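You operate a simulated robot arm through the tools that you are given. There is no shell and no other tool. Be economical: measure what you need, move in short steps, check, and stop when the job is done.

The job below is to be done with a simulated robot arm. You get a single attempt, and the scene is never put back.

JOB
Zero the thickness gauge on the metal block: it must read 30.0 mm.
Fine: carriage out again, block back where it stood.

It is judged by the outcome, as a careful person would: the job done as asked, and still so three seconds after it is handed in. It fails if anything else is knocked over, pushed out of place, dropped, spilled or broken.

ROBOT AND FRAMES
A 7-joint arm with a two-finger parallel gripper, fixed in place. Base frame: the origin is at the foot of the arm, x ahead of it, y to its left, z up; the work surface is at about z = 78. Readings come in cm, degrees, newtons and seconds.
With the tool pointing down near the work surface it reaches from about 22 to 68 cm from the base axis. Its first joint turns from -66.0 to 66.0 degrees. Payload 2.4 kg.
The tool frame sits at the grasp point between the pads (the TCP): z along the fingers, y along the line on which they close. The tips reach 3 cm beyond it. Largest opening 9.4 cm; finger width 2.8, thickness 1; the body of the gripper, 5 by 9.6 cm, starts 5.5 cm behind the TCP.
Orientation is told as [roll, pitch, yaw] about the base's x, y, z axes, in that order, counted from this pose: with the fingers straight down and closing along the base's y, the tool's x points along the base's -x, its y along +y and its z along -z.

CONTROLS
- The arm moves only by the tool step_arm. Its argument "steps" is a list of rows, each an object (a shift or turn left out is 0, a gripper value left out holds the last) with "delta_rot": the turn, a rotation vector about the tool's x, y, z in degrees, a list of three; "slide": the shift along the tool's x, y, z in cm, a list of three; "grip": the opening, from 0 (shut) to 1 (fully open). In form: [{"delta_rot": [ax, ay, az], "slide": [tx, ty, tz], "grip": grip}, ...]. A call has 1 to 12 rows; each row shifts and turns the commanded pose from where the row before left it, along the tool's axes as they then stand. Rows are played at 5 a second. More than 5 cm and 8.6 degrees between two rows, or a gripper value outside its range, and nothing of the call is played. Where a pose cannot be reached the arm comes as near as it can. A force on the tool above 40 N (or 10 N above the force at the start of the call, whichever is more), or a blocked arm, ends the call early, and 0.2 s more pass. The fingers move at their own pace (about 15.3 cm/s each) and stop on an object; they squeeze with about 42 N. The grip force told is the motor's: it shows also when the fingers shut on nothing. Time passes only in rows, and 0.2 s behind the last, so rows that do not move let the fingers close. It gives the time, the measured TCP pose, the force on the tool (base axes), the opening and the grip force at its end, in the units of the frame above (readings bear some noise), with the torque about the TCP (base axes, N m) and any sound that the robot's microphone picked up.
- Cameras (640 x 400 px; columns grow to the right, rows downward): "scene" is fixed at [5.4, 48.41, 145.07]; the picture's right is [-0.61, -0.80, 0.00], its down [-0.41, 0.31, -0.86] and it looks along [0.68, -0.52, -0.51] (base axes); focal length 349 px, centre (320, 200). "wrist" rides on the gripper at [7.6, 1.4, -10.2] in the tool frame; the picture's right is [-0.18, 0.98, 0.00], its down [-0.75, -0.14, -0.64] and it looks along [-0.63, -0.12, 0.77] (tool axes); focal length 243 px, centre (320, 200). There is no depth. A picture from a camera that has moved, and an enlarged one, comes with that camera's place and axes in the base frame and with its lens.
- get_image(camera): a new picture of that camera. No time passes.
- zoom(camera, box): a new picture of the part [left, top, right, bottom] of that camera's present view, enlarged. No time passes.
- job_done(): hands the job in; it is judged then, once.

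Work in short steps. Places have to be worked out from the pictures, the camera data and where the tool is seen: move nearer, look again, correct. Check each grasp and each placing, and mend what went wrong. You have 120 turns and 84 pictures in all, those below and enlarged ones among them. Open the gripper and draw the arm clear of the work before you hand the job in, unless the task says otherwise; then end with one line.

The tools are called after ">>>" by a JSON object that holds its "api" and its "payload". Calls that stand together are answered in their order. step_arm: Moves the arm, as the interface text tells. Its arguments: {"type":"object","properties":{"steps":{"type":"array"}},"required":["steps"]} The other tools are called the same way: get_image (camera) takes a picture; zoom (camera, box) takes an enlarged picture of a part of a camera's view; job_done () hands the job in.

At the start:

```text
time_s: 0.0
position: [33.99, 11.63, 119.27]
orientation: [0.0, 0.0, -0.1]
wrist_force: [0.1, 0.2, 0.2]
wrist_torque: [0.02, 0.01, 0.0]
opening: 9.39
grasp_force: 0.1
```

scene: 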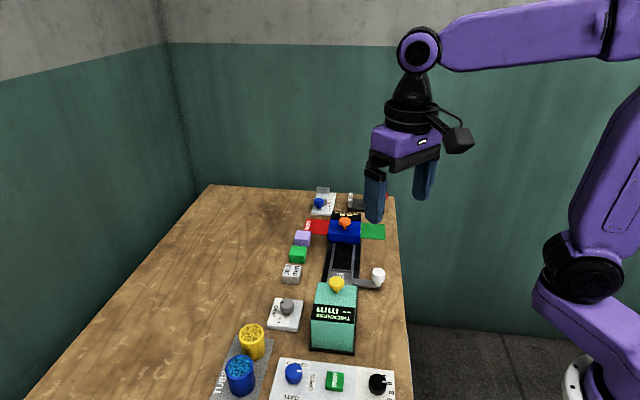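
wrist: 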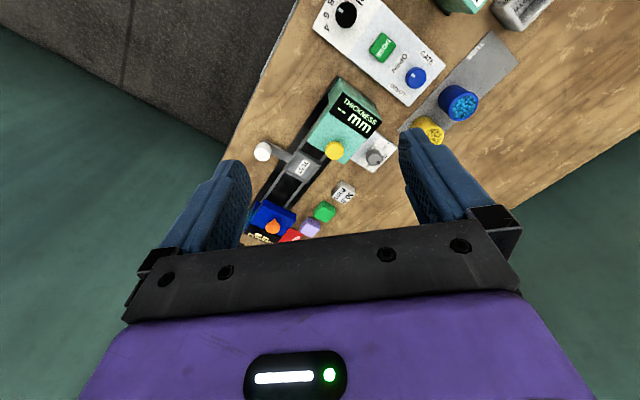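

I start by looking closer at the device in both cameras.

>>> {"api": "zoom", "payload": {"camera": "scene", "box": [260, 180, 420, 280]}}

>>> {"api": "zoom", "payload": {"camera": "scene", "box": [240, 260, 420, 400]}}

>>> {"api": "zoom", "payload": {"camera": "wrist", "box": [230, 60, 430, 250]}}

```text
4.00 times, centred on (340, 230) of scene
camera zoom: at [5.4, 48.41, 145.07], right [-0.61, -0.8, 0.0], down [-0.41, 0.31, -0.86], along [0.68, -0.52, -0.51], focal length 1395 px, centre (240, 80)
```

zoom: 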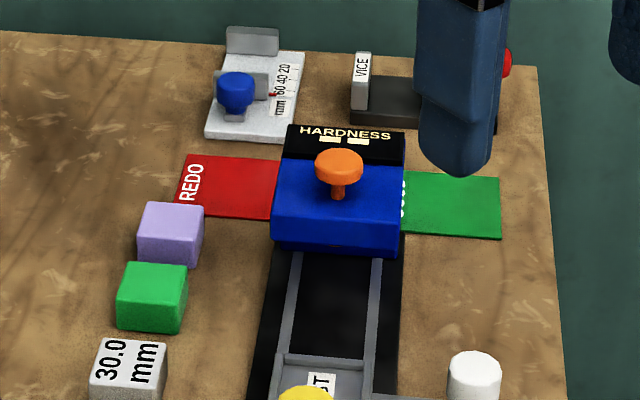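

```text
2.86 times, centred on (330, 330) of scene
camera zoom: at [5.4, 48.41, 145.07], right [-0.61, -0.8, 0.0], down [-0.41, 0.31, -0.86], along [0.68, -0.52, -0.51], focal length 997 px, centre (291, -171)
```

zoom: 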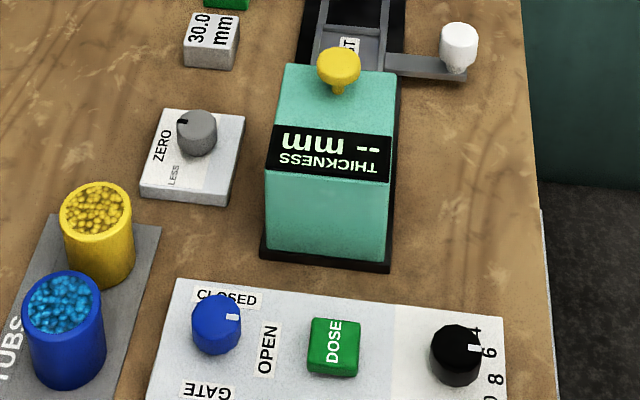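

```text
2.11 times, centred on (330, 155) of wrist
camera zoom: at [26.49, 13.09, 129.31], right [0.19, 0.98, 0.0], down [0.75, -0.14, 0.64], along [0.63, -0.12, -0.77], focal length 511 px, centre (299, 295)
```

zoom: 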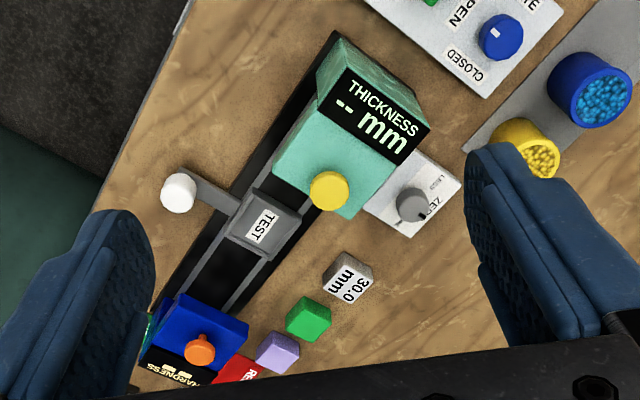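

The carriage track runs diagonally (about 37° off base x). I move forward and turn the tool to align with it, staying high.

>>> {"api": "step_arm", "payload": {"steps": [{"slide": [-3, 0, 3.5], "delta_rot": [0, 0, 7.4]}, {"delta_rot": [0, 0, 7.4], "slide": [-3, 0, 3]}, {"delta_rot": [0, 0, 7.4], "slide": [-2, 0, 3]}, {"delta_rot": [0, 0, 7.4], "slide": [-1, 0, 3]}, {"delta_rot": [0, 0, 7.4]}, {}]}}

>>> {"api": "get_image", "payload": {"camera": "wrist"}}

```text
time_s: 1.4
position: [42.91, 10.22, 106.92]
orientation: [-0.1, 0.0, -37.2]
wrist_force: [0.5, 0.1, -0.2]
wrist_torque: [-0.01, 0.01, 0.02]
opening: 9.43
grasp_force: 0.0
```

```text
78 pictures are left
camera wrist: at [37.77, 16.0, 116.94], right [0.74, 0.67, 0.0], down [0.51, -0.57, 0.64], along [0.43, -0.48, -0.77], focal length 243 px, centre (320, 200)
```

wrist: 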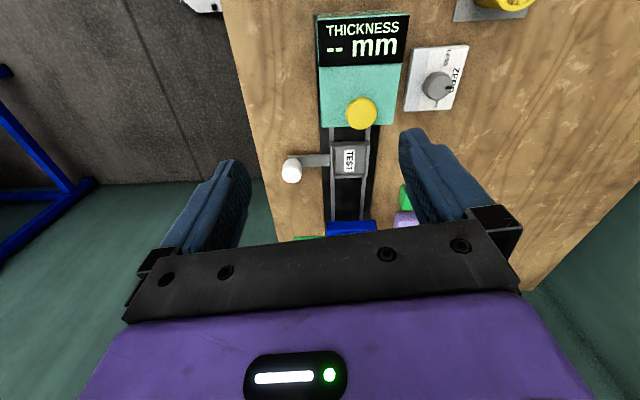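

Triangulating: yellow knob top about (48,11.7,89), carriage (56,3.3), white handle knob (49.4,-3.9,82), block about (63.5,12.5), and the track heading about -45°. I go above the block, aligned, and look.

>>> {"api": "step_arm", "payload": {"steps": [{"delta_rot": [0, 0, 7.8]}, {"slide": [-2.6, 3.2, 1]}, {"slide": [-2.6, 3.2, 1]}, {"slide": [-2.6, 3.2, 2]}, {"slide": [-2.6, 3.3, 2]}, {"slide": [-2.5, 3.3, 3]}, {}]}}

>>> {"api": "get_image", "payload": {"camera": "wrist"}}

>>> {"api": "get_image", "payload": {"camera": "scene"}}

```text
refused: row 6 steps farther than a row can; nothing moved
```

```text
77 pictures are left
camera wrist: at [37.77, 16.0, 116.94], right [0.74, 0.67, 0.0], down [0.51, -0.57, 0.64], along [0.43, -0.48, -0.77], focal length 243 px, centre (320, 200)
```

wrist: 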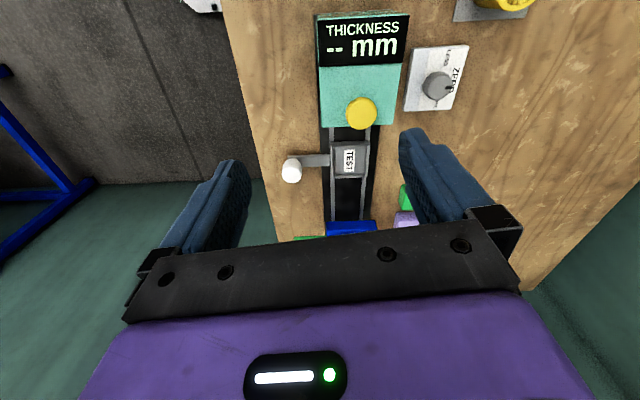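

```text
76 pictures are left
```

scene: 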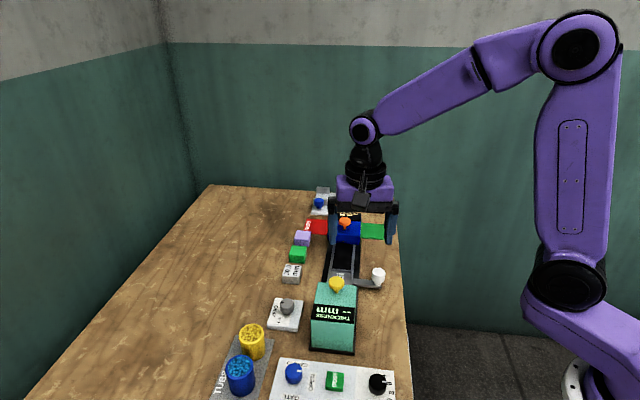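

One row was too long and nothing moved; I resend with smaller rows.

>>> {"api": "step_arm", "payload": {"steps": [{"delta_rot": [0, 0, 7.8]}, {"slide": [-2.6, 3.2, 1]}, {"slide": [-2.6, 3.2, 1]}, {"slide": [-2.6, 3.2, 2]}, {"slide": [-2.6, 3.3, 2]}, {"slide": [-2.5, 3.3, 2]}, {}]}}

>>> {"api": "get_image", "payload": {"camera": "wrist"}}

```text
time_s: 3.0
position: [63.39, 12.69, 98.71]
orientation: [-0.2, -0.1, -44.8]
wrist_force: [0.5, 0.0, 0.1]
wrist_torque: [0.0, 0.0, -0.01]
opening: 9.42
grasp_force: 0.1
```

```text
75 pictures are left
camera wrist: at [59.02, 19.12, 108.79], right [0.82, 0.57, 0.0], down [0.43, -0.63, 0.64], along [0.36, -0.53, -0.77], focal length 243 px, centre (320, 200)
```

wrist: 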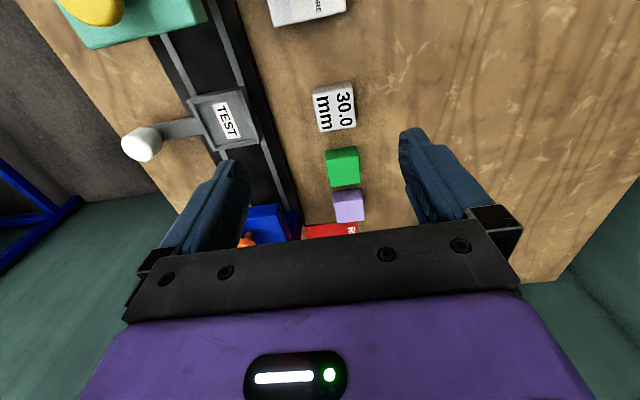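

The carriage is a shallow tray and the block is directly visible. I zoom for detail.

>>> {"api": "zoom", "payload": {"camera": "wrist", "box": [120, 40, 400, 215]}}

```text
2.29 times, centred on (260, 128) of wrist
camera zoom: at [59.02, 19.12, 108.79], right [0.82, 0.57, 0.0], down [0.43, -0.63, 0.64], along [0.36, -0.53, -0.77], focal length 555 px, centre (457, 366)
```

zoom: 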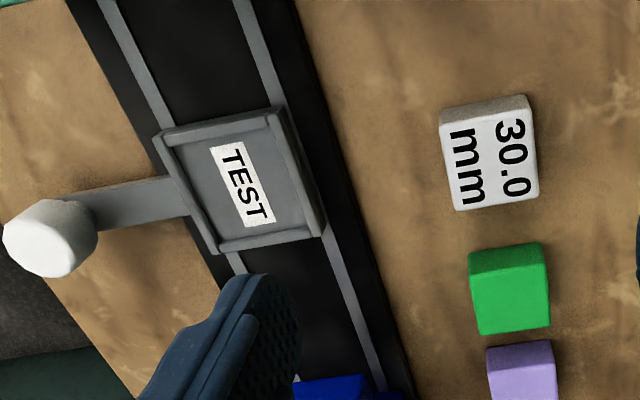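

The block's top works out as 4.3 cm square, centred (66.1,12.0), edges at 45°; the tray is about 6.9 cm outside, centred (56.4,3.1). I move over the block and go partway down.

>>> {"api": "step_arm", "payload": {"steps": [{"slide": [-1.2, 0.7, 2]}, {"slide": [-1.2, 0.75, 2]}, {"slide": [0, 0, 3]}, {"slide": [0, 0, 2]}, {}]}}

>>> {"api": "get_image", "payload": {"camera": "wrist"}}

>>> {"api": "zoom", "payload": {"camera": "scene", "box": [240, 180, 400, 320]}}

```text
time_s: 4.2
position: [66.24, 12.1, 89.69]
orientation: [0.0, 0.0, -44.9]
wrist_force: [-0.2, 0.2, 0.1]
wrist_torque: [-0.01, -0.01, 0.01]
opening: 9.39
grasp_force: 0.0
```

```text
73 pictures are left
camera wrist: at [61.82, 18.53, 99.79], right [0.82, 0.57, 0.0], down [0.43, -0.63, 0.64], along [0.36, -0.53, -0.77], focal length 243 px, centre (320, 200)
```

wrist: 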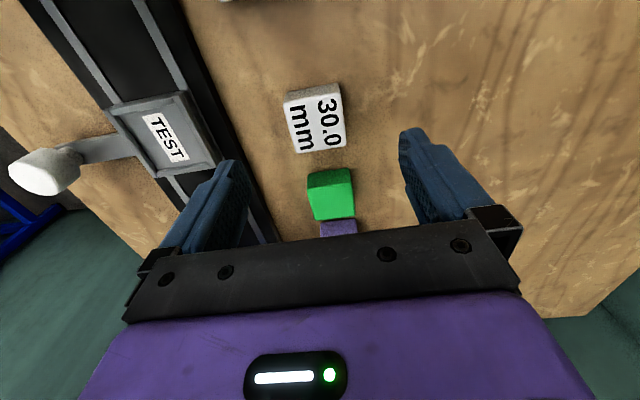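

```text
2.86 times, centred on (320, 250) of scene
camera zoom: at [5.4, 48.41, 145.07], right [-0.61, -0.8, 0.0], down [-0.41, 0.31, -0.86], along [0.68, -0.52, -0.51], focal length 997 px, centre (320, 57)
```

zoom: 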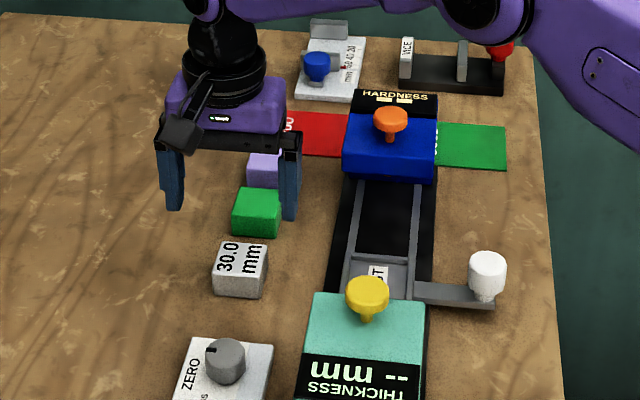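

Recomputed block centre (65.9,12.2), consistent with the TCP. I descend so the tips overlap the top ~1.5 cm of the block, and close.

>>> {"api": "step_arm", "payload": {"steps": [{"slide": [0.15, -0.15, 2.4]}, {"slide": [0, 0, 2.4]}, {"slide": [0, 0, 2.3]}, {}]}}

>>> {"api": "get_image", "payload": {"camera": "wrist"}}

>>> {"api": "zoom", "payload": {"camera": "scene", "box": [240, 200, 360, 300]}}

```text
time_s: 5.2
position: [65.98, 11.96, 82.82]
orientation: [0.0, 0.0, -44.9]
wrist_force: [-0.4, -0.6, 0.1]
wrist_torque: [0.01, -0.05, 0.0]
opening: 9.4
grasp_force: 0.0
```

```text
71 pictures are left
camera wrist: at [61.63, 18.44, 92.85], right [0.82, 0.57, 0.0], down [0.43, -0.63, 0.64], along [0.36, -0.53, -0.77], focal length 243 px, centre (320, 200)
```

wrist: 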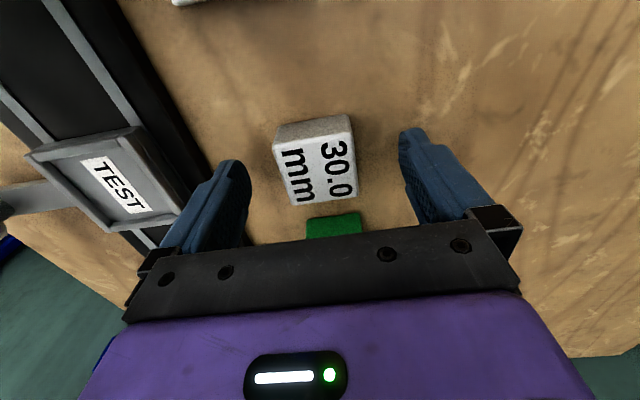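

```text
4.00 times, centred on (300, 250) of scene
camera zoom: at [5.4, 48.41, 145.07], right [-0.61, -0.8, 0.0], down [-0.41, 0.31, -0.86], along [0.68, -0.52, -0.51], focal length 1395 px, centre (400, 0)
```

zoom: 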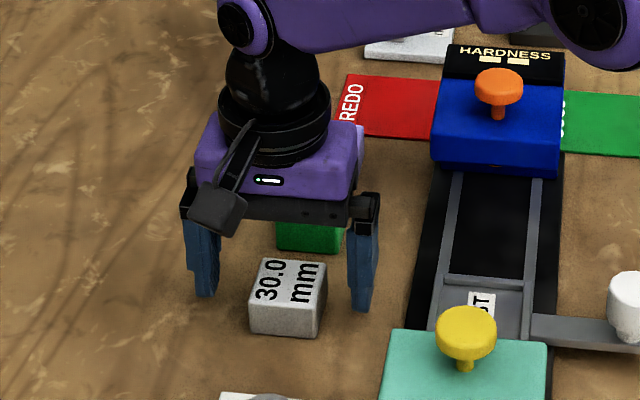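

The fingers straddle the block nicely; I shift 0.25 cm back, and close.

>>> {"api": "step_arm", "payload": {"steps": [{"slide": [0.25, 0, 0.2]}, {}, {"grip": 0.35}, {}, {"grip": 0.0}, {}, {}]}}

>>> {"api": "zoom", "payload": {"camera": "scene", "box": [240, 200, 360, 300]}}

```text
time_s: 6.8
position: [65.82, 12.26, 82.66]
orientation: [-0.1, 0.0, -44.8]
wrist_force: [0.1, 0.6, -0.4]
wrist_torque: [0.02, 0.01, -0.03]
opening: 4.54
grasp_force: 42.5
```

```text
4.00 times, centred on (300, 250) of scene
camera zoom: at [5.4, 48.41, 145.07], right [-0.61, -0.8, 0.0], down [-0.41, 0.31, -0.86], along [0.68, -0.52, -0.51], focal length 1395 px, centre (400, 0)
```

zoom: 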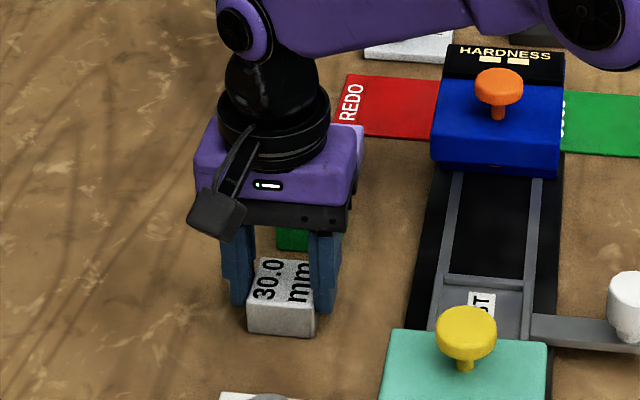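

Grasped (opening 4.54). The block's home is TCP (65.82,12.26,82.66). I lift and carry to above the tray.

>>> {"api": "step_arm", "payload": {"steps": [{"slide": [0, 0, -2]}, {"slide": [0, 0, -2.5]}, {"slide": [0, 0, -2.5]}, {"slide": [0.1, -3.3, 0]}, {"slide": [0.1, -3.3, 0]}, {"slide": [0, -3.3, 0]}, {"slide": [0, -3.2, 0]}, {}]}}

>>> {"api": "get_image", "payload": {"camera": "wrist"}}

>>> {"api": "zoom", "payload": {"camera": "scene", "box": [270, 190, 430, 310]}}

```text
time_s: 8.6
position: [56.56, 3.11, 89.53]
orientation: [0.0, -0.1, -44.9]
wrist_force: [0.2, -0.5, -1.0]
wrist_torque: [0.01, 0.02, 0.01]
opening: 4.52
grasp_force: 42.1
```

```text
68 pictures are left
camera wrist: at [52.3, 9.43, 99.61], right [0.82, 0.57, 0.0], down [0.43, -0.63, 0.64], along [0.36, -0.53, -0.77], focal length 243 px, centre (320, 200)
```

wrist: 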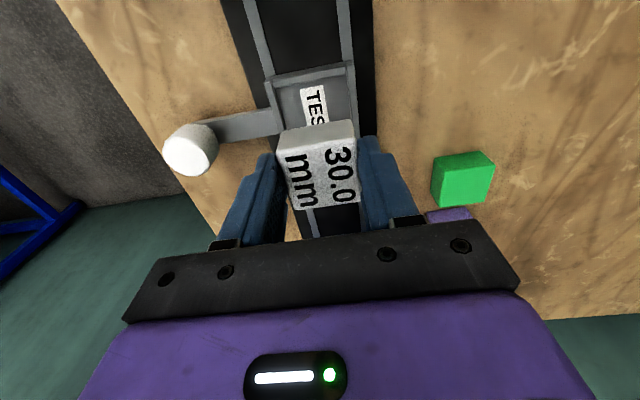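

```text
3.33 times, centred on (350, 250) of scene
camera zoom: at [5.4, 48.41, 145.07], right [-0.61, -0.8, 0.0], down [-0.41, 0.31, -0.86], along [0.68, -0.52, -0.51], focal length 1163 px, centre (220, 33)
```

zoom: 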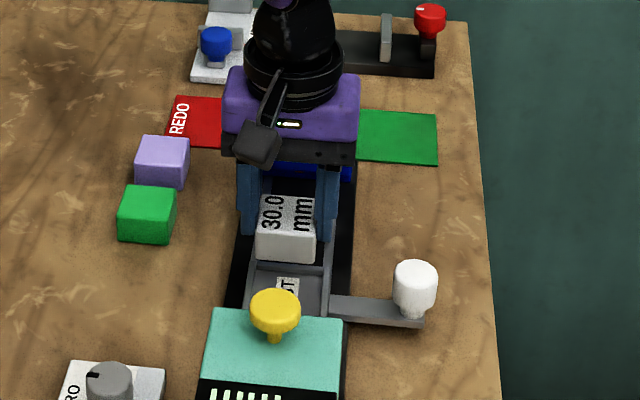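

Tray centre recomputes to about (56.5,3.2), matching the TCP. I descend partway and check again.

>>> {"api": "step_arm", "payload": {"steps": [{"slide": [0, 0, 2]}, {"slide": [0, 0, 2]}, {}]}}

>>> {"api": "get_image", "payload": {"camera": "wrist"}}

>>> {"api": "zoom", "payload": {"camera": "scene", "box": [310, 220, 390, 290]}}

```text
time_s: 9.4
position: [56.65, 2.92, 85.61]
orientation: [0.1, 0.0, -44.9]
wrist_force: [-3.4, -1.0, 11.9]
wrist_torque: [-0.39, 0.05, -0.09]
opening: 4.54
grasp_force: 41.9
```

```text
66 pictures are left
camera wrist: at [52.3, 9.38, 95.63], right [0.82, 0.57, 0.0], down [0.43, -0.63, 0.64], along [0.36, -0.53, -0.77], focal length 243 px, centre (320, 200)
```

wrist: 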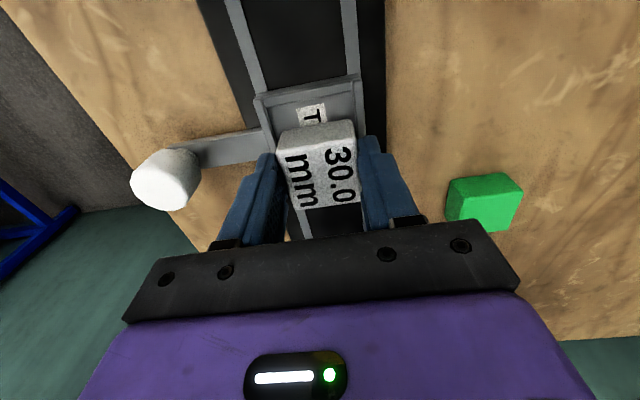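

```text
5.71 times, centred on (350, 255) of scene
camera zoom: at [5.37, 48.41, 145.07], right [-0.61, -0.8, 0.0], down [-0.41, 0.31, -0.86], along [0.68, -0.52, -0.51], focal length 1993 px, centre (149, -114)
```

zoom: 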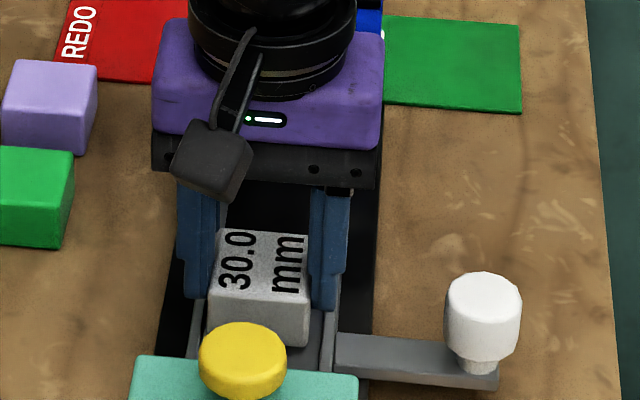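

Contact at z 85.6 (block bottom ~81): the rim is higher than I assumed, so the tray is ~0.9 cm nearer (-u) than where I am. I lift, shift, and re-look.

>>> {"api": "step_arm", "payload": {"steps": [{"slide": [0, 0, -1.5]}, {"slide": [0.8, 0.1, 0]}, {}]}}

>>> {"api": "zoom", "payload": {"camera": "wrist", "box": [200, 40, 440, 240]}}

>>> {"api": "zoom", "payload": {"camera": "scene", "box": [310, 220, 390, 290]}}

```text
time_s: 10.2
position: [56.09, 3.7, 87.13]
orientation: [0.0, 0.0, -44.9]
wrist_force: [0.4, 0.3, -2.1]
wrist_torque: [0.0, -0.01, -0.02]
opening: 4.55
grasp_force: 42.3
```

```text
2.00 times, centred on (320, 140) of wrist
camera zoom: at [51.71, 10.16, 97.04], right [0.82, 0.57, 0.0], down [0.43, -0.63, 0.64], along [0.36, -0.53, -0.77], focal length 485 px, centre (320, 320)
```

zoom: 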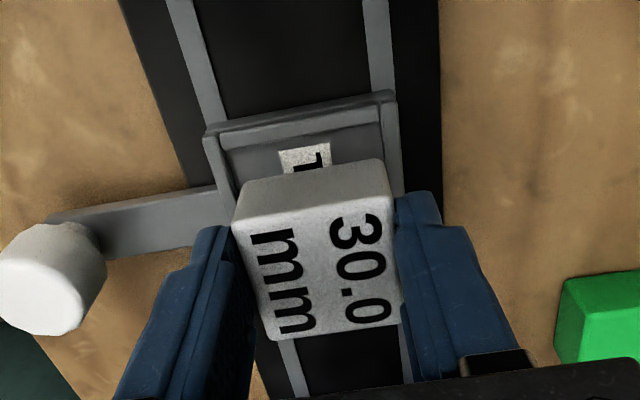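

```text
5.71 times, centred on (350, 255) of scene
camera zoom: at [5.4, 48.41, 145.07], right [-0.61, -0.8, 0.0], down [-0.41, 0.31, -0.86], along [0.68, -0.52, -0.51], focal length 1993 px, centre (149, -114)
```

zoom: 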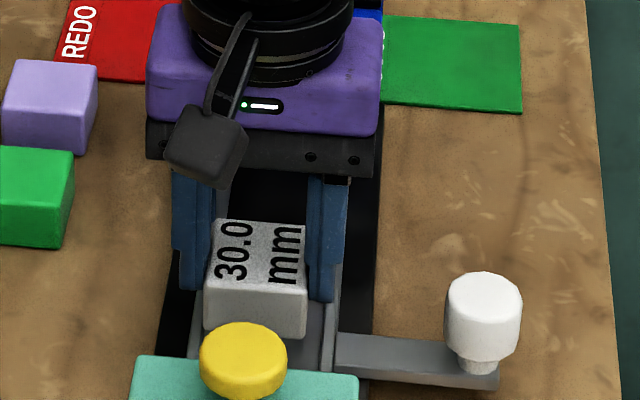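

Now tray centre (u 37.1, v 42.3) matches the TCP (37.04, 42.28). I descend gently.

>>> {"api": "step_arm", "payload": {"steps": [{"slide": [0, 0, 1.0]}, {"slide": [0, 0, 0.8]}, {"slide": [0, 0, 0.4]}, {}]}}

>>> {"api": "zoom", "payload": {"camera": "wrist", "box": [200, 40, 440, 240]}}

```text
time_s: 11.2
position: [56.06, 3.62, 84.95]
orientation: [0.1, -0.2, -45.0]
wrist_force: [-9.1, -4.6, 34.6]
wrist_torque: [0.11, 0.6, 0.1]
opening: 4.5
grasp_force: 42.1
```

```text
2.00 times, centred on (320, 140) of wrist
camera zoom: at [51.72, 10.08, 95.02], right [0.82, 0.57, 0.0], down [0.43, -0.63, 0.64], along [0.37, -0.53, -0.77], focal length 485 px, centre (320, 320)
```

zoom: 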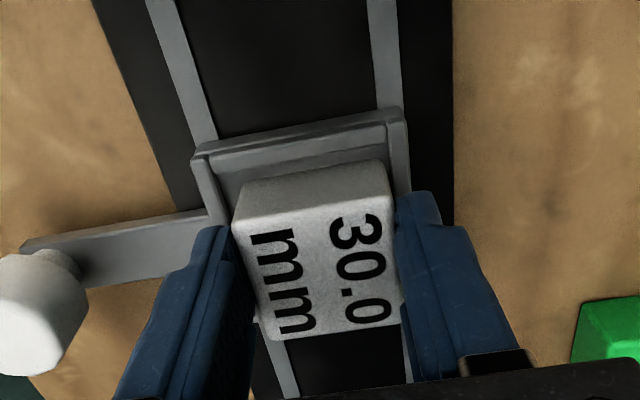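

Contact again, lower (block bottom ~80.3). I look from the scene camera to tell whether it is on the floor or a rim.

>>> {"api": "step_arm", "payload": {"steps": [{"slide": [0, 0, -0.25]}, {}]}}

>>> {"api": "zoom", "payload": {"camera": "scene", "box": [320, 230, 370, 290]}}

>>> {"api": "zoom", "payload": {"camera": "wrist", "box": [250, 80, 430, 230]}}

```text
time_s: 11.8
position: [55.88, 3.58, 84.93]
orientation: [0.2, 0.0, -44.9]
wrist_force: [0.3, -0.4, 5.6]
wrist_torque: [0.11, -0.14, -0.05]
opening: 4.53
grasp_force: 42.7
```

```text
6.67 times, centred on (345, 260) of scene
camera zoom: at [5.39, 48.41, 145.07], right [-0.61, -0.8, 0.0], down [-0.41, 0.31, -0.86], along [0.68, -0.52, -0.51], focal length 2326 px, centre (153, -200)
```

zoom: 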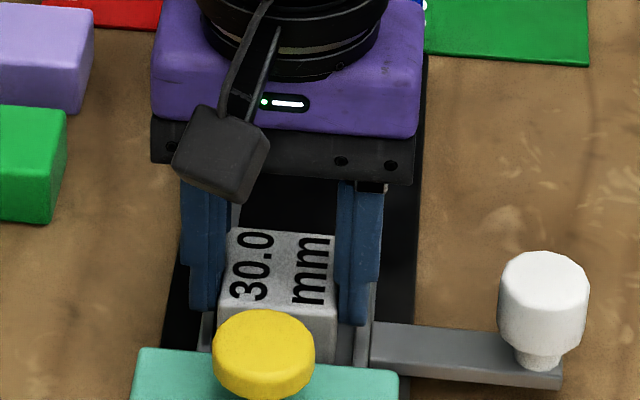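

```text
2.67 times, centred on (340, 155) of wrist
camera zoom: at [51.66, 10.15, 95.03], right [0.82, 0.57, 0.0], down [0.43, -0.63, 0.64], along [0.36, -0.53, -0.77], focal length 647 px, centre (267, 320)
```

zoom: 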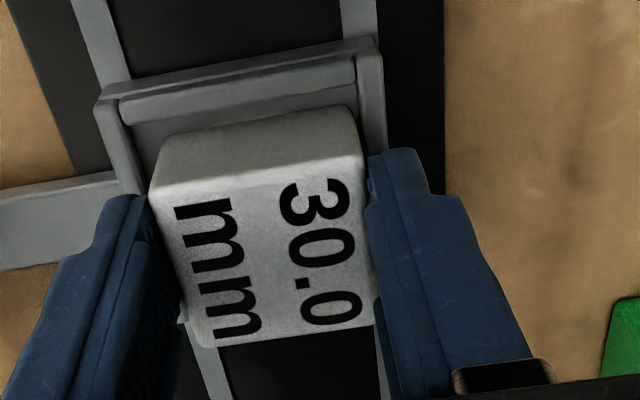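

The contact height differs by 0.65 cm from the rim contact, and the block sits within the walls, so it's on the tray floor. I release and lift.

>>> {"api": "step_arm", "payload": {"steps": [{"grip": 0.6}, {"grip": 0.75}, {"slide": [0, 0, -1]}, {"slide": [0, 0, -3]}, {"slide": [0, 0, -4]}, {}]}}

>>> {"api": "get_image", "payload": {"camera": "wrist"}}

>>> {"api": "zoom", "payload": {"camera": "scene", "box": [290, 230, 410, 360]}}

```text
time_s: 13.2
position: [55.66, 3.61, 92.75]
orientation: [0.0, 0.0, -44.9]
wrist_force: [0.6, -0.3, -1.3]
wrist_torque: [-0.03, 0.02, 0.0]
opening: 7.05
grasp_force: 0.1
```

```text
59 pictures are left
camera wrist: at [51.4, 10.15, 102.97], right [0.82, 0.57, 0.0], down [0.43, -0.63, 0.64], along [0.36, -0.53, -0.77], focal length 243 px, centre (320, 200)
```

wrist: 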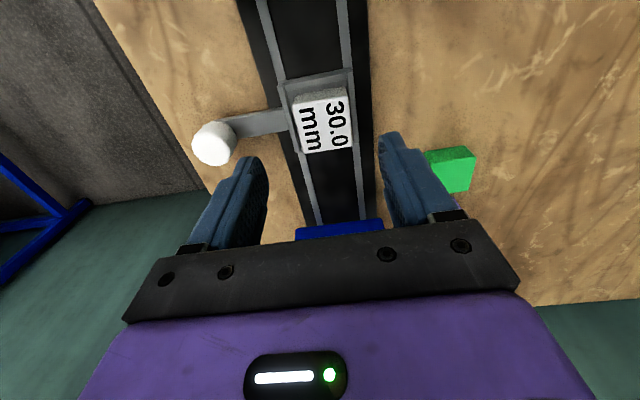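

```text
3.08 times, centred on (350, 295) of scene
camera zoom: at [5.4, 48.41, 145.07], right [-0.61, -0.8, 0.0], down [-0.41, 0.31, -0.86], along [0.68, -0.52, -0.51], focal length 1073 px, centre (228, -92)
```

zoom: 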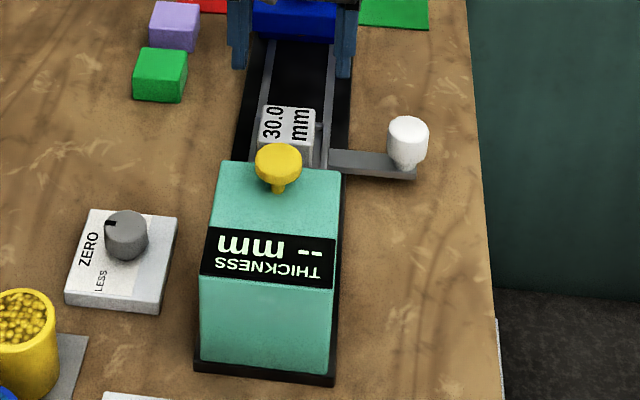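

The block sits in the tray. Next I move above the white handle knob (about (49.4,-3.9)) and look.

>>> {"api": "step_arm", "payload": {"steps": [{"slide": [-0.3, -3.2, 0]}, {"slide": [-0.3, -3.2, 0]}, {"slide": [-0.3, -3.3, 0]}, {}]}}

>>> {"api": "get_image", "payload": {"camera": "wrist"}}

```text
time_s: 14.2
position: [49.83, -3.79, 92.91]
orientation: [0.0, 0.0, -44.8]
wrist_force: [-0.3, -0.7, 0.2]
wrist_torque: [-0.02, 0.03, -0.02]
opening: 7.08
grasp_force: 0.0
```

```text
57 pictures are left
camera wrist: at [45.44, 2.58, 103.11], right [0.82, 0.57, 0.0], down [0.43, -0.63, 0.64], along [0.36, -0.53, -0.77], focal length 243 px, centre (320, 200)
```

wrist: 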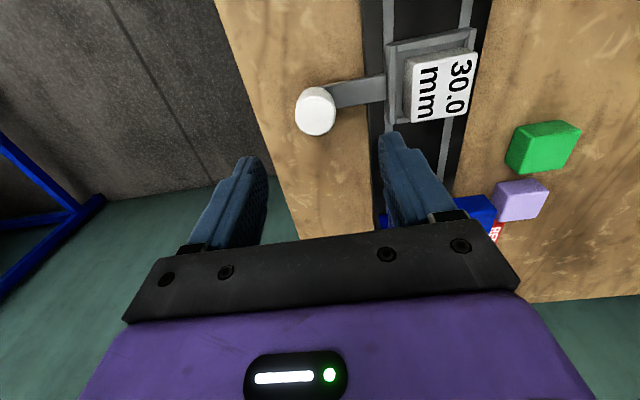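

Knob is at about u 37.1, v 32.4 (TCP u 37.9, v 32.55). I shift 0.8 back and descend partway to judge its height.

>>> {"api": "step_arm", "payload": {"steps": [{"slide": [0.8, -0.1, 2]}, {"slide": [0, 0, 2.5]}, {"slide": [0, 0, 1.5]}, {}]}}

>>> {"api": "zoom", "payload": {"camera": "scene", "box": [320, 220, 440, 320]}}

>>> {"api": "get_image", "payload": {"camera": "wrist"}}

```text
time_s: 15.2
position: [49.24, -3.3, 86.96]
orientation: [0.0, 0.1, -44.8]
wrist_force: [0.2, 0.4, 0.1]
wrist_torque: [0.01, 0.01, -0.02]
opening: 7.06
grasp_force: 0.1
```

```text
4.00 times, centred on (380, 270) of scene
camera zoom: at [5.4, 48.41, 145.07], right [-0.61, -0.8, 0.0], down [-0.41, 0.31, -0.86], along [0.68, -0.52, -0.51], focal length 1395 px, centre (80, -80)
```

zoom: 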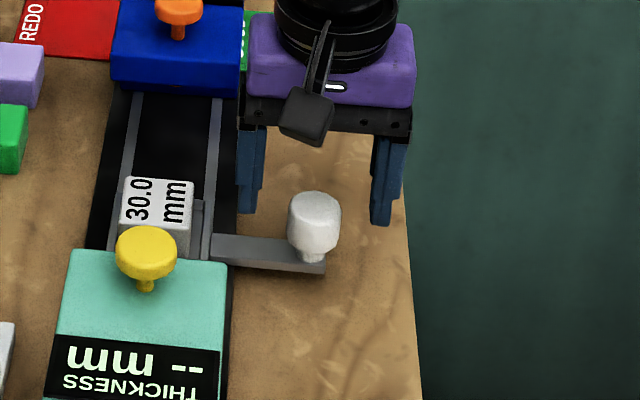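

```text
55 pictures are left
camera wrist: at [44.79, 3.08, 97.08], right [0.82, 0.57, 0.0], down [0.43, -0.63, 0.64], along [0.36, -0.53, -0.77], focal length 243 px, centre (320, 200)
```

wrist: 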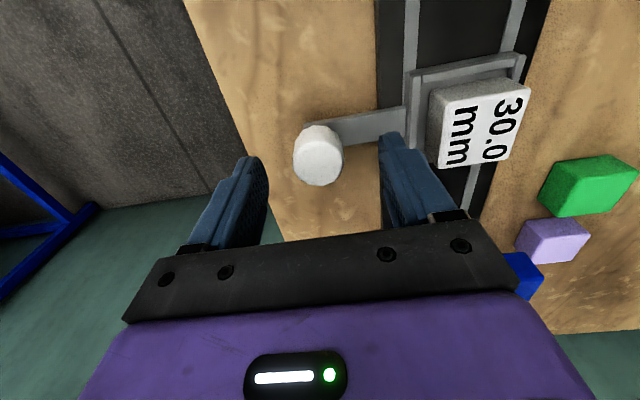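

Knob top about z 85, at u 36.6, v 32.6. I correct, descend to tips ~81.7 and grip.

>>> {"api": "step_arm", "payload": {"steps": [{"slide": [0.5, 0.1, 0.8]}, {"slide": [0, 0, 1.5]}, {"grip": 0.45}, {}, {"grip": 0.0}, {}, {}]}}

>>> {"api": "zoom", "payload": {"camera": "scene", "box": [320, 220, 440, 320]}}

>>> {"api": "get_image", "payload": {"camera": "wrist"}}

```text
time_s: 16.8
position: [48.59, -3.18, 84.62]
orientation: [-0.1, 0.1, -45.1]
wrist_force: [-12.9, -14.1, 13.1]
wrist_torque: [0.35, -0.06, 0.03]
opening: 3.37
grasp_force: 45.0
```

```text
4.00 times, centred on (380, 270) of scene
camera zoom: at [5.35, 48.38, 145.08], right [-0.61, -0.8, 0.0], down [-0.41, 0.31, -0.86], along [0.68, -0.52, -0.51], focal length 1395 px, centre (80, -80)
```

zoom: 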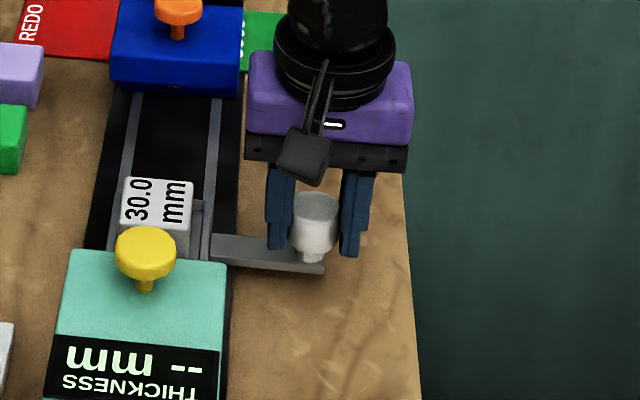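

```text
53 pictures are left
camera wrist: at [44.38, 3.29, 94.73], right [0.83, 0.56, 0.0], down [0.43, -0.63, 0.64], along [0.36, -0.53, -0.77], focal length 243 px, centre (320, 200)
```

wrist: 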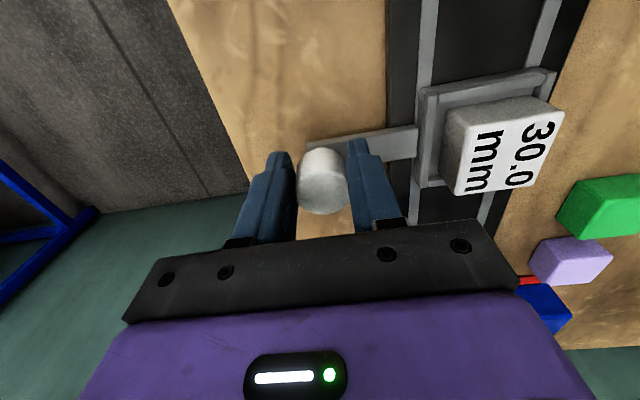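

Knob gripped, with a side load of ~19 N toward -v; I ease 0.25 that way, up a bit, then begin sliding toward the gauge.

>>> {"api": "step_arm", "payload": {"steps": [{"slide": [0, -0.25, -0.1]}, {}, {"slide": [0.5, 0, 0]}, {"slide": [1, 0, 0]}, {}]}}

```text
time_s: 18.0
position: [47.57, -1.97, 84.69]
orientation: [-0.1, 0.2, -44.8]
wrist_force: [-2.5, -2.6, -31.6]
wrist_torque: [0.71, -0.26, -0.08]
opening: 3.37
grasp_force: 44.9
```

It slides easily, but vertical load is now -32 N; I lower slightly and continue.

>>> {"api": "step_arm", "payload": {"steps": [{"slide": [0, -0.03, 0.08]}, {"slide": [1.2, 0, 0]}, {"slide": [1.5, 0, 0]}, {"slide": [1.5, 0, 0]}, {}]}}

>>> {"api": "get_image", "payload": {"camera": "scene"}}

```text
time_s: 19.2
position: [44.62, 0.94, 84.84]
orientation: [0.0, -0.1, -44.9]
wrist_force: [-1.3, -1.7, -20.0]
wrist_torque: [0.89, 0.23, 0.18]
opening: 3.36
grasp_force: 45.0
```

```text
52 pictures are left
```

scene: 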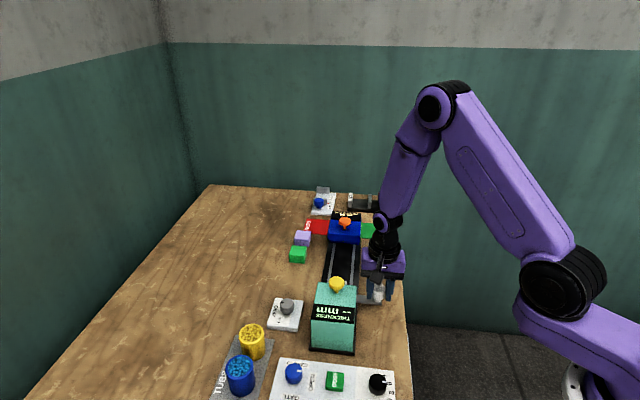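

Sliding well; I continue until it meets a stop.

>>> {"api": "step_arm", "payload": {"steps": [{"slide": [1.2, 0, 0.05]}, {"slide": [1.2, 0, 0]}, {"slide": [1.2, 0, 0]}, {"slide": [0.6, 0, 0]}, {}]}}

>>> {"api": "zoom", "payload": {"camera": "scene", "box": [280, 240, 420, 360]}}

```text
time_s: 20.4
position: [41.49, 3.91, 84.75]
orientation: [0.0, 0.1, -44.8]
wrist_force: [0.1, -2.0, -36.4]
wrist_torque: [0.32, -0.49, -0.27]
opening: 3.33
grasp_force: 44.9
```

```text
3.33 times, centred on (350, 300) of scene
camera zoom: at [5.44, 48.41, 145.07], right [-0.61, -0.8, 0.0], down [-0.41, 0.31, -0.86], along [0.68, -0.52, -0.51], focal length 1163 px, centre (220, -133)
```

zoom: 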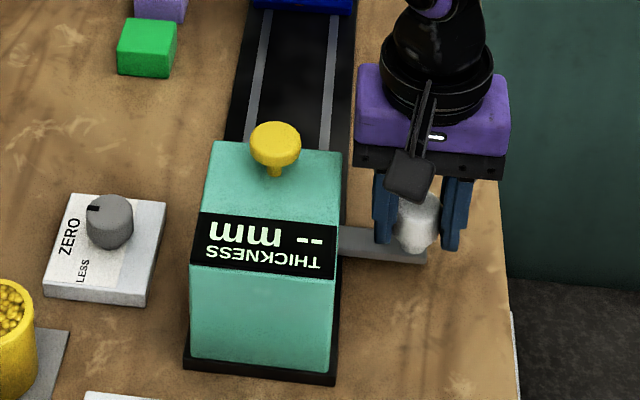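

At u 26.6, no stop yet. I ease the vertical load and go on in small increments.

>>> {"api": "step_arm", "payload": {"steps": [{"slide": [0, 0, 0.12]}, {"slide": [0.5, 0, 0]}, {"slide": [0.5, 0, 0]}, {"slide": [0.5, 0, 0]}, {}]}}

>>> {"api": "zoom", "payload": {"camera": "scene", "box": [280, 240, 420, 360]}}

```text
time_s: 21.4
position: [40.68, 4.76, 84.65]
orientation: [0.2, -0.2, -45.0]
wrist_force: [-1.7, -1.2, 10.9]
wrist_torque: [-0.58, 0.41, 0.01]
opening: 3.34
grasp_force: 44.9
stopped in row 5: the force on the tool passed its limit at 50 N (the readings are from after the stop); the commanded pose is now the measured one
```

```text
3.33 times, centred on (350, 300) of scene
camera zoom: at [5.38, 48.41, 145.07], right [-0.61, -0.8, 0.0], down [-0.41, 0.31, -0.86], along [0.68, -0.52, -0.51], focal length 1163 px, centre (220, -133)
```

zoom: 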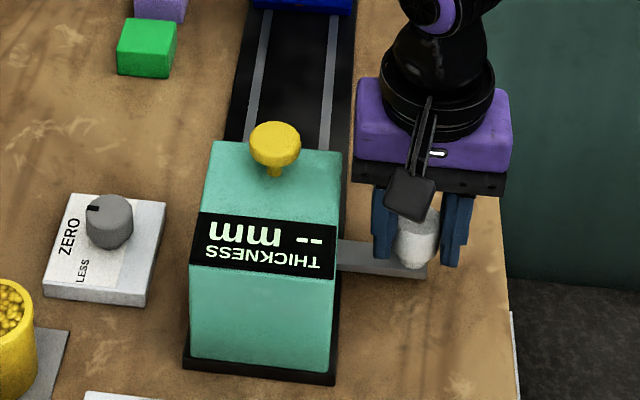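

Stopped at u 25.4, likely the end stop. I test with a small extra push.

>>> {"api": "step_arm", "payload": {"steps": [{"slide": [0.2, 0, 0]}, {}, {}]}}

```text
time_s: 22.2
position: [40.64, 4.97, 84.76]
orientation: [0.2, -0.2, -45.0]
wrist_force: [-3.6, -1.5, 13.9]
wrist_torque: [-0.61, 0.73, 0.02]
opening: 3.33
grasp_force: 44.6
```

>>> {"api": "step_arm", "payload": {"steps": [{"slide": [0.25, 0, 0]}, {"slide": [0.25, 0, 0]}, {}]}}

>>> {"api": "zoom", "payload": {"camera": "scene", "box": [280, 240, 420, 360]}}

```text
time_s: 23.0
position: [40.16, 5.43, 84.61]
orientation: [0.2, -0.1, -45.1]
wrist_force: [-4.9, -6.5, 6.8]
wrist_torque: [-0.83, 0.41, 0.15]
opening: 3.36
grasp_force: 45.2
```

```text
3.33 times, centred on (350, 300) of scene
camera zoom: at [5.38, 48.4, 145.08], right [-0.61, -0.8, 0.0], down [-0.41, 0.31, -0.86], along [0.68, -0.52, -0.51], focal length 1163 px, centre (220, -133)
```

zoom: 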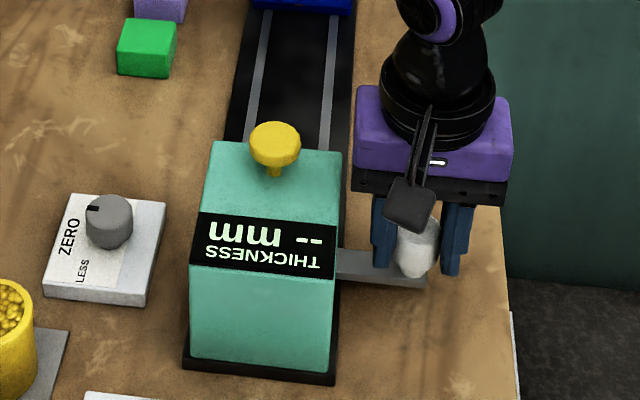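

It still moves (u 24.6, not at a stop). I keep sliding inward in small steps.

>>> {"api": "step_arm", "payload": {"steps": [{"slide": [0.4, 0, 0]}, {"slide": [0.4, 0, 0]}, {"slide": [0.4, 0, 0]}, {}]}}

>>> {"api": "zoom", "payload": {"camera": "scene", "box": [280, 240, 420, 360]}}

```text
time_s: 23.6
position: [40.08, 5.41, 84.84]
orientation: [0.7, -0.6, -46.0]
wrist_force: [2.3, -5.5, -1.7]
wrist_torque: [-0.94, 0.66, 0.12]
opening: 3.35
grasp_force: 45.2
stopped in row 3: the force on the tool passed its limit at 45 N (the readings are from after the stop); the commanded pose is now the measured one
```

```text
3.33 times, centred on (350, 300) of scene
camera zoom: at [5.4, 48.41, 145.07], right [-0.61, -0.8, 0.0], down [-0.41, 0.31, -0.86], along [0.68, -0.52, -0.51], focal length 1163 px, centre (220, -133)
```

zoom: 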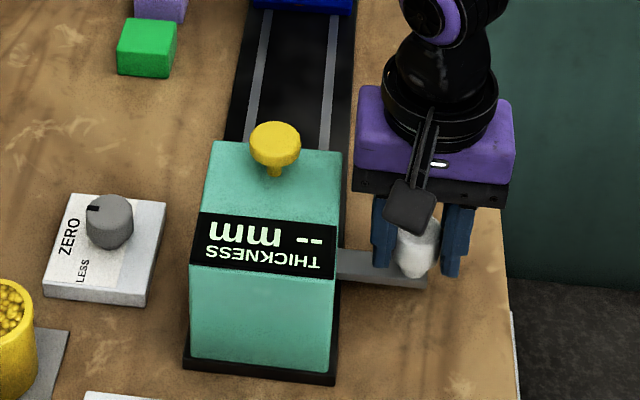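

Firm stop now at u≈24.5: the carriage is fully in. I release the handle and lift.

>>> {"api": "step_arm", "payload": {"steps": [{"grip": 0.5}, {"grip": 0.55}, {"slide": [0, 0, -1.5]}, {"slide": [0, 0, -3], "delta_rot": [0, 0, -1]}, {"slide": [0, 0, -4]}, {"slide": [0, 0, -2]}, {}]}}

>>> {"api": "get_image", "payload": {"camera": "wrist"}}

>>> {"api": "zoom", "payload": {"camera": "scene", "box": [280, 240, 420, 360]}}

```text
time_s: 25.2
position: [39.82, 5.29, 95.26]
orientation: [0.6, -0.6, -44.7]
wrist_force: [0.0, -0.1, -0.2]
wrist_torque: [0.0, 0.01, 0.0]
opening: 5.17
grasp_force: 0.1
```

```text
47 pictures are left
camera wrist: at [35.35, 11.67, 105.21], right [0.82, 0.57, 0.01], down [0.43, -0.63, 0.65], along [0.38, -0.53, -0.76], focal length 243 px, centre (320, 200)
```

wrist: 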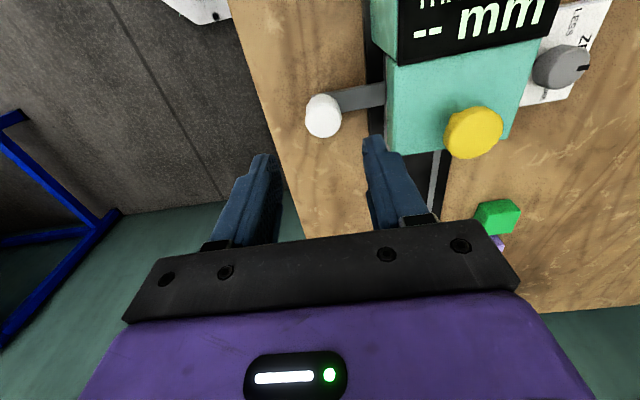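

```text
3.33 times, centred on (350, 300) of scene
camera zoom: at [5.39, 48.41, 145.07], right [-0.61, -0.8, 0.0], down [-0.41, 0.31, -0.86], along [0.68, -0.52, -0.51], focal length 1163 px, centre (220, -133)
```

zoom: 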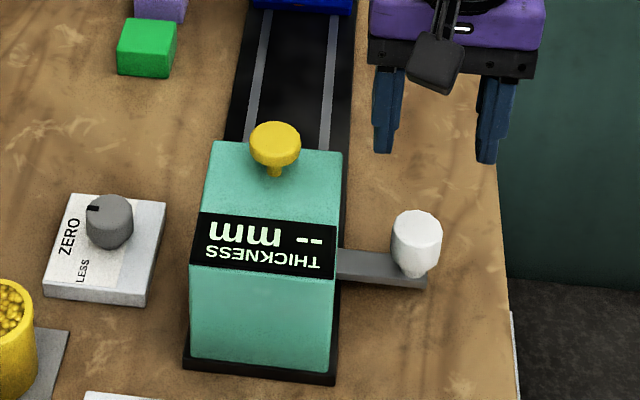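

The yellow knob lies at about (48.4,11.7), top z 89. I close the fingers, move above it.

>>> {"api": "step_arm", "payload": {"steps": [{"slide": [-0.5, 3.5, 0], "grip": 0}, {"slide": [-0.5, 3.5, 0]}, {"slide": [-0.5, 3.5, 0]}, {}]}}

>>> {"api": "get_image", "payload": {"camera": "wrist"}}

>>> {"api": "zoom", "payload": {"camera": "scene", "box": [280, 240, 420, 360]}}

```text
time_s: 26.2
position: [48.53, 12.01, 95.45]
orientation: [0.7, -0.6, -44.7]
wrist_force: [0.0, -0.2, 0.0]
wrist_torque: [-0.01, 0.01, 0.01]
opening: 0.0
grasp_force: 33.2
```

```text
45 pictures are left
camera wrist: at [43.88, 18.35, 105.3], right [0.82, 0.57, 0.01], down [0.43, -0.63, 0.65], along [0.38, -0.53, -0.76], focal length 243 px, centre (320, 200)
```

wrist: 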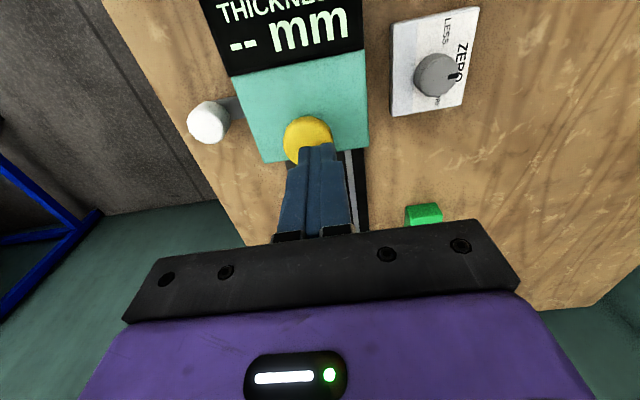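

```text
3.33 times, centred on (350, 300) of scene
camera zoom: at [5.4, 48.42, 145.07], right [-0.61, -0.8, 0.0], down [-0.41, 0.31, -0.86], along [0.68, -0.52, -0.51], focal length 1163 px, centre (220, -133)
```

zoom: 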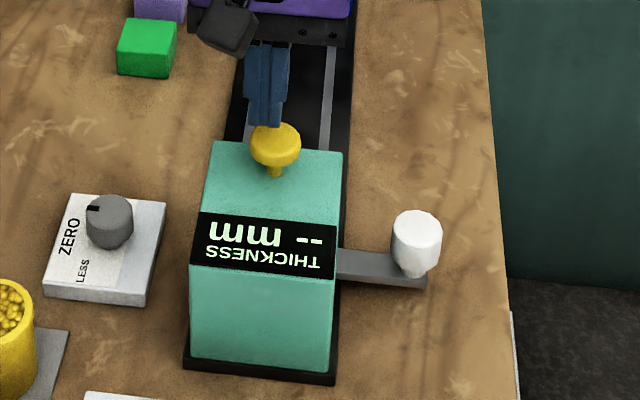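

The knob centre is u 25.8, v 41.9; I shift -0.8 in v and descend slowly until contact.

>>> {"api": "step_arm", "payload": {"steps": [{"slide": [0, -0.8, 0]}, {"slide": [0, 0, 1.5]}, {"slide": [0, 0, 1]}, {"slide": [0, 0, 0.5]}, {"slide": [0, 0, 0.4]}, {}]}}

>>> {"api": "zoom", "payload": {"camera": "scene", "box": [280, 240, 420, 360]}}

```text
time_s: 27.1
position: [47.97, 11.38, 93.34]
orientation: [0.7, -0.7, -44.8]
wrist_force: [-7.1, -1.4, 15.8]
wrist_torque: [0.09, 0.37, 0.06]
opening: 0.03
grasp_force: 33.3
stopped in row 4: the force on the tool passed its limit at 60 N (the readings are from after the stop); the commanded pose is now the measured one
```

```text
3.33 times, centred on (350, 300) of scene
camera zoom: at [5.35, 48.4, 145.07], right [-0.61, -0.8, 0.0], down [-0.41, 0.31, -0.86], along [0.68, -0.52, -0.51], focal length 1163 px, centre (220, -133)
```

zoom: 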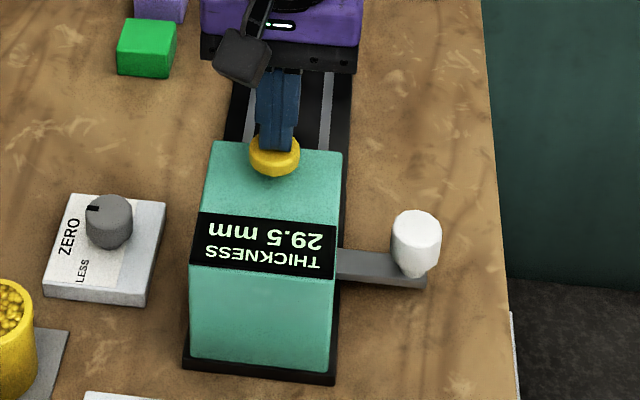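

It reads 29.5 mm: the plunger presses. I lift and see whether the reading stays.

>>> {"api": "step_arm", "payload": {"steps": [{"slide": [0, 0, -1.5]}, {"slide": [0, 0, -2]}, {}]}}

>>> {"api": "zoom", "payload": {"camera": "scene", "box": [260, 260, 360, 350]}}

```text
time_s: 27.9
position: [47.99, 11.22, 96.85]
orientation: [0.8, -0.7, -44.6]
wrist_force: [-0.2, -0.1, 0.0]
wrist_torque: [0.0, -0.01, 0.02]
opening: 0.03
grasp_force: 32.7
```

```text
4.44 times, centred on (310, 305) of scene
camera zoom: at [5.4, 48.41, 145.07], right [-0.61, -0.8, 0.0], down [-0.41, 0.31, -0.86], along [0.68, -0.52, -0.51], focal length 1550 px, centre (364, -267)
```

zoom: 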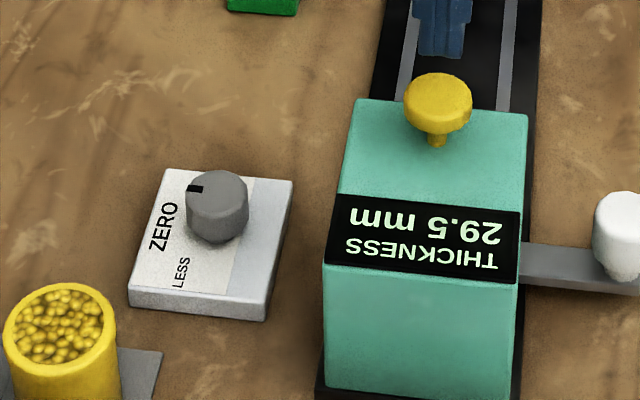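

The reading holds. Now I move above the ZERO knob (about u 25.7, v 54) with fingers opening, and look.

>>> {"api": "step_arm", "payload": {"steps": [{"slide": [0, 3, 0]}, {"slide": [0, 3, 0], "grip": 0.6}, {"slide": [0, 3, 0]}, {"slide": [0, 3, 0]}, {}]}}

>>> {"api": "get_image", "payload": {"camera": "wrist"}}

```text
time_s: 29.1
position: [56.44, 19.93, 96.7]
orientation: [0.8, -0.7, -44.7]
wrist_force: [0.4, -0.1, 1.3]
wrist_torque: [0.01, 0.02, -0.01]
opening: 5.61
grasp_force: 0.0
```

```text
41 pictures are left
camera wrist: at [51.88, 26.31, 106.72], right [0.82, 0.57, 0.01], down [0.42, -0.63, 0.65], along [0.38, -0.53, -0.76], focal length 243 px, centre (320, 200)
```

wrist: 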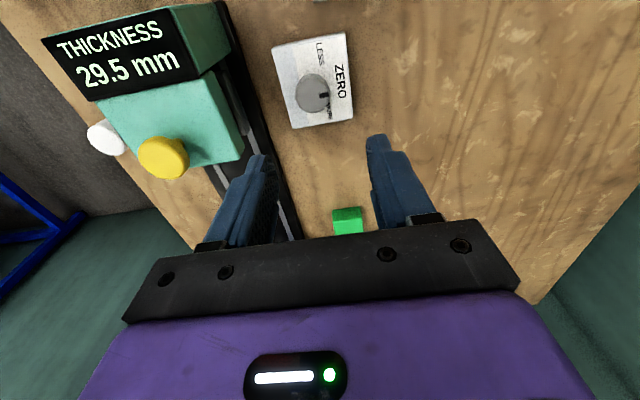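

>>> {"api": "zoom", "payload": {"camera": "wrist", "box": [250, 20, 380, 140]}}

```text
3.33 times, centred on (315, 80) of wrist
camera zoom: at [51.88, 26.31, 106.72], right [0.82, 0.57, 0.01], down [0.42, -0.63, 0.65], along [0.38, -0.53, -0.76], focal length 809 px, centre (337, 600)
```

zoom: 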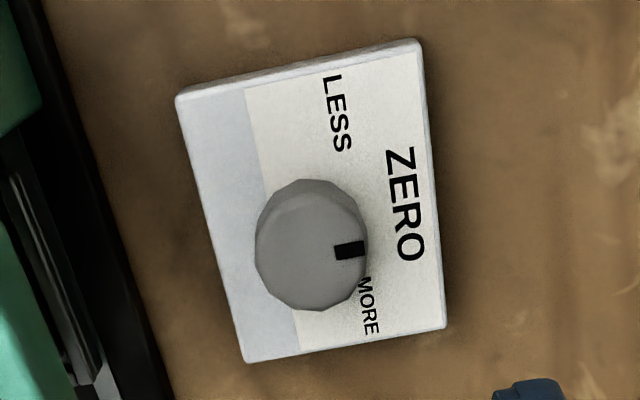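

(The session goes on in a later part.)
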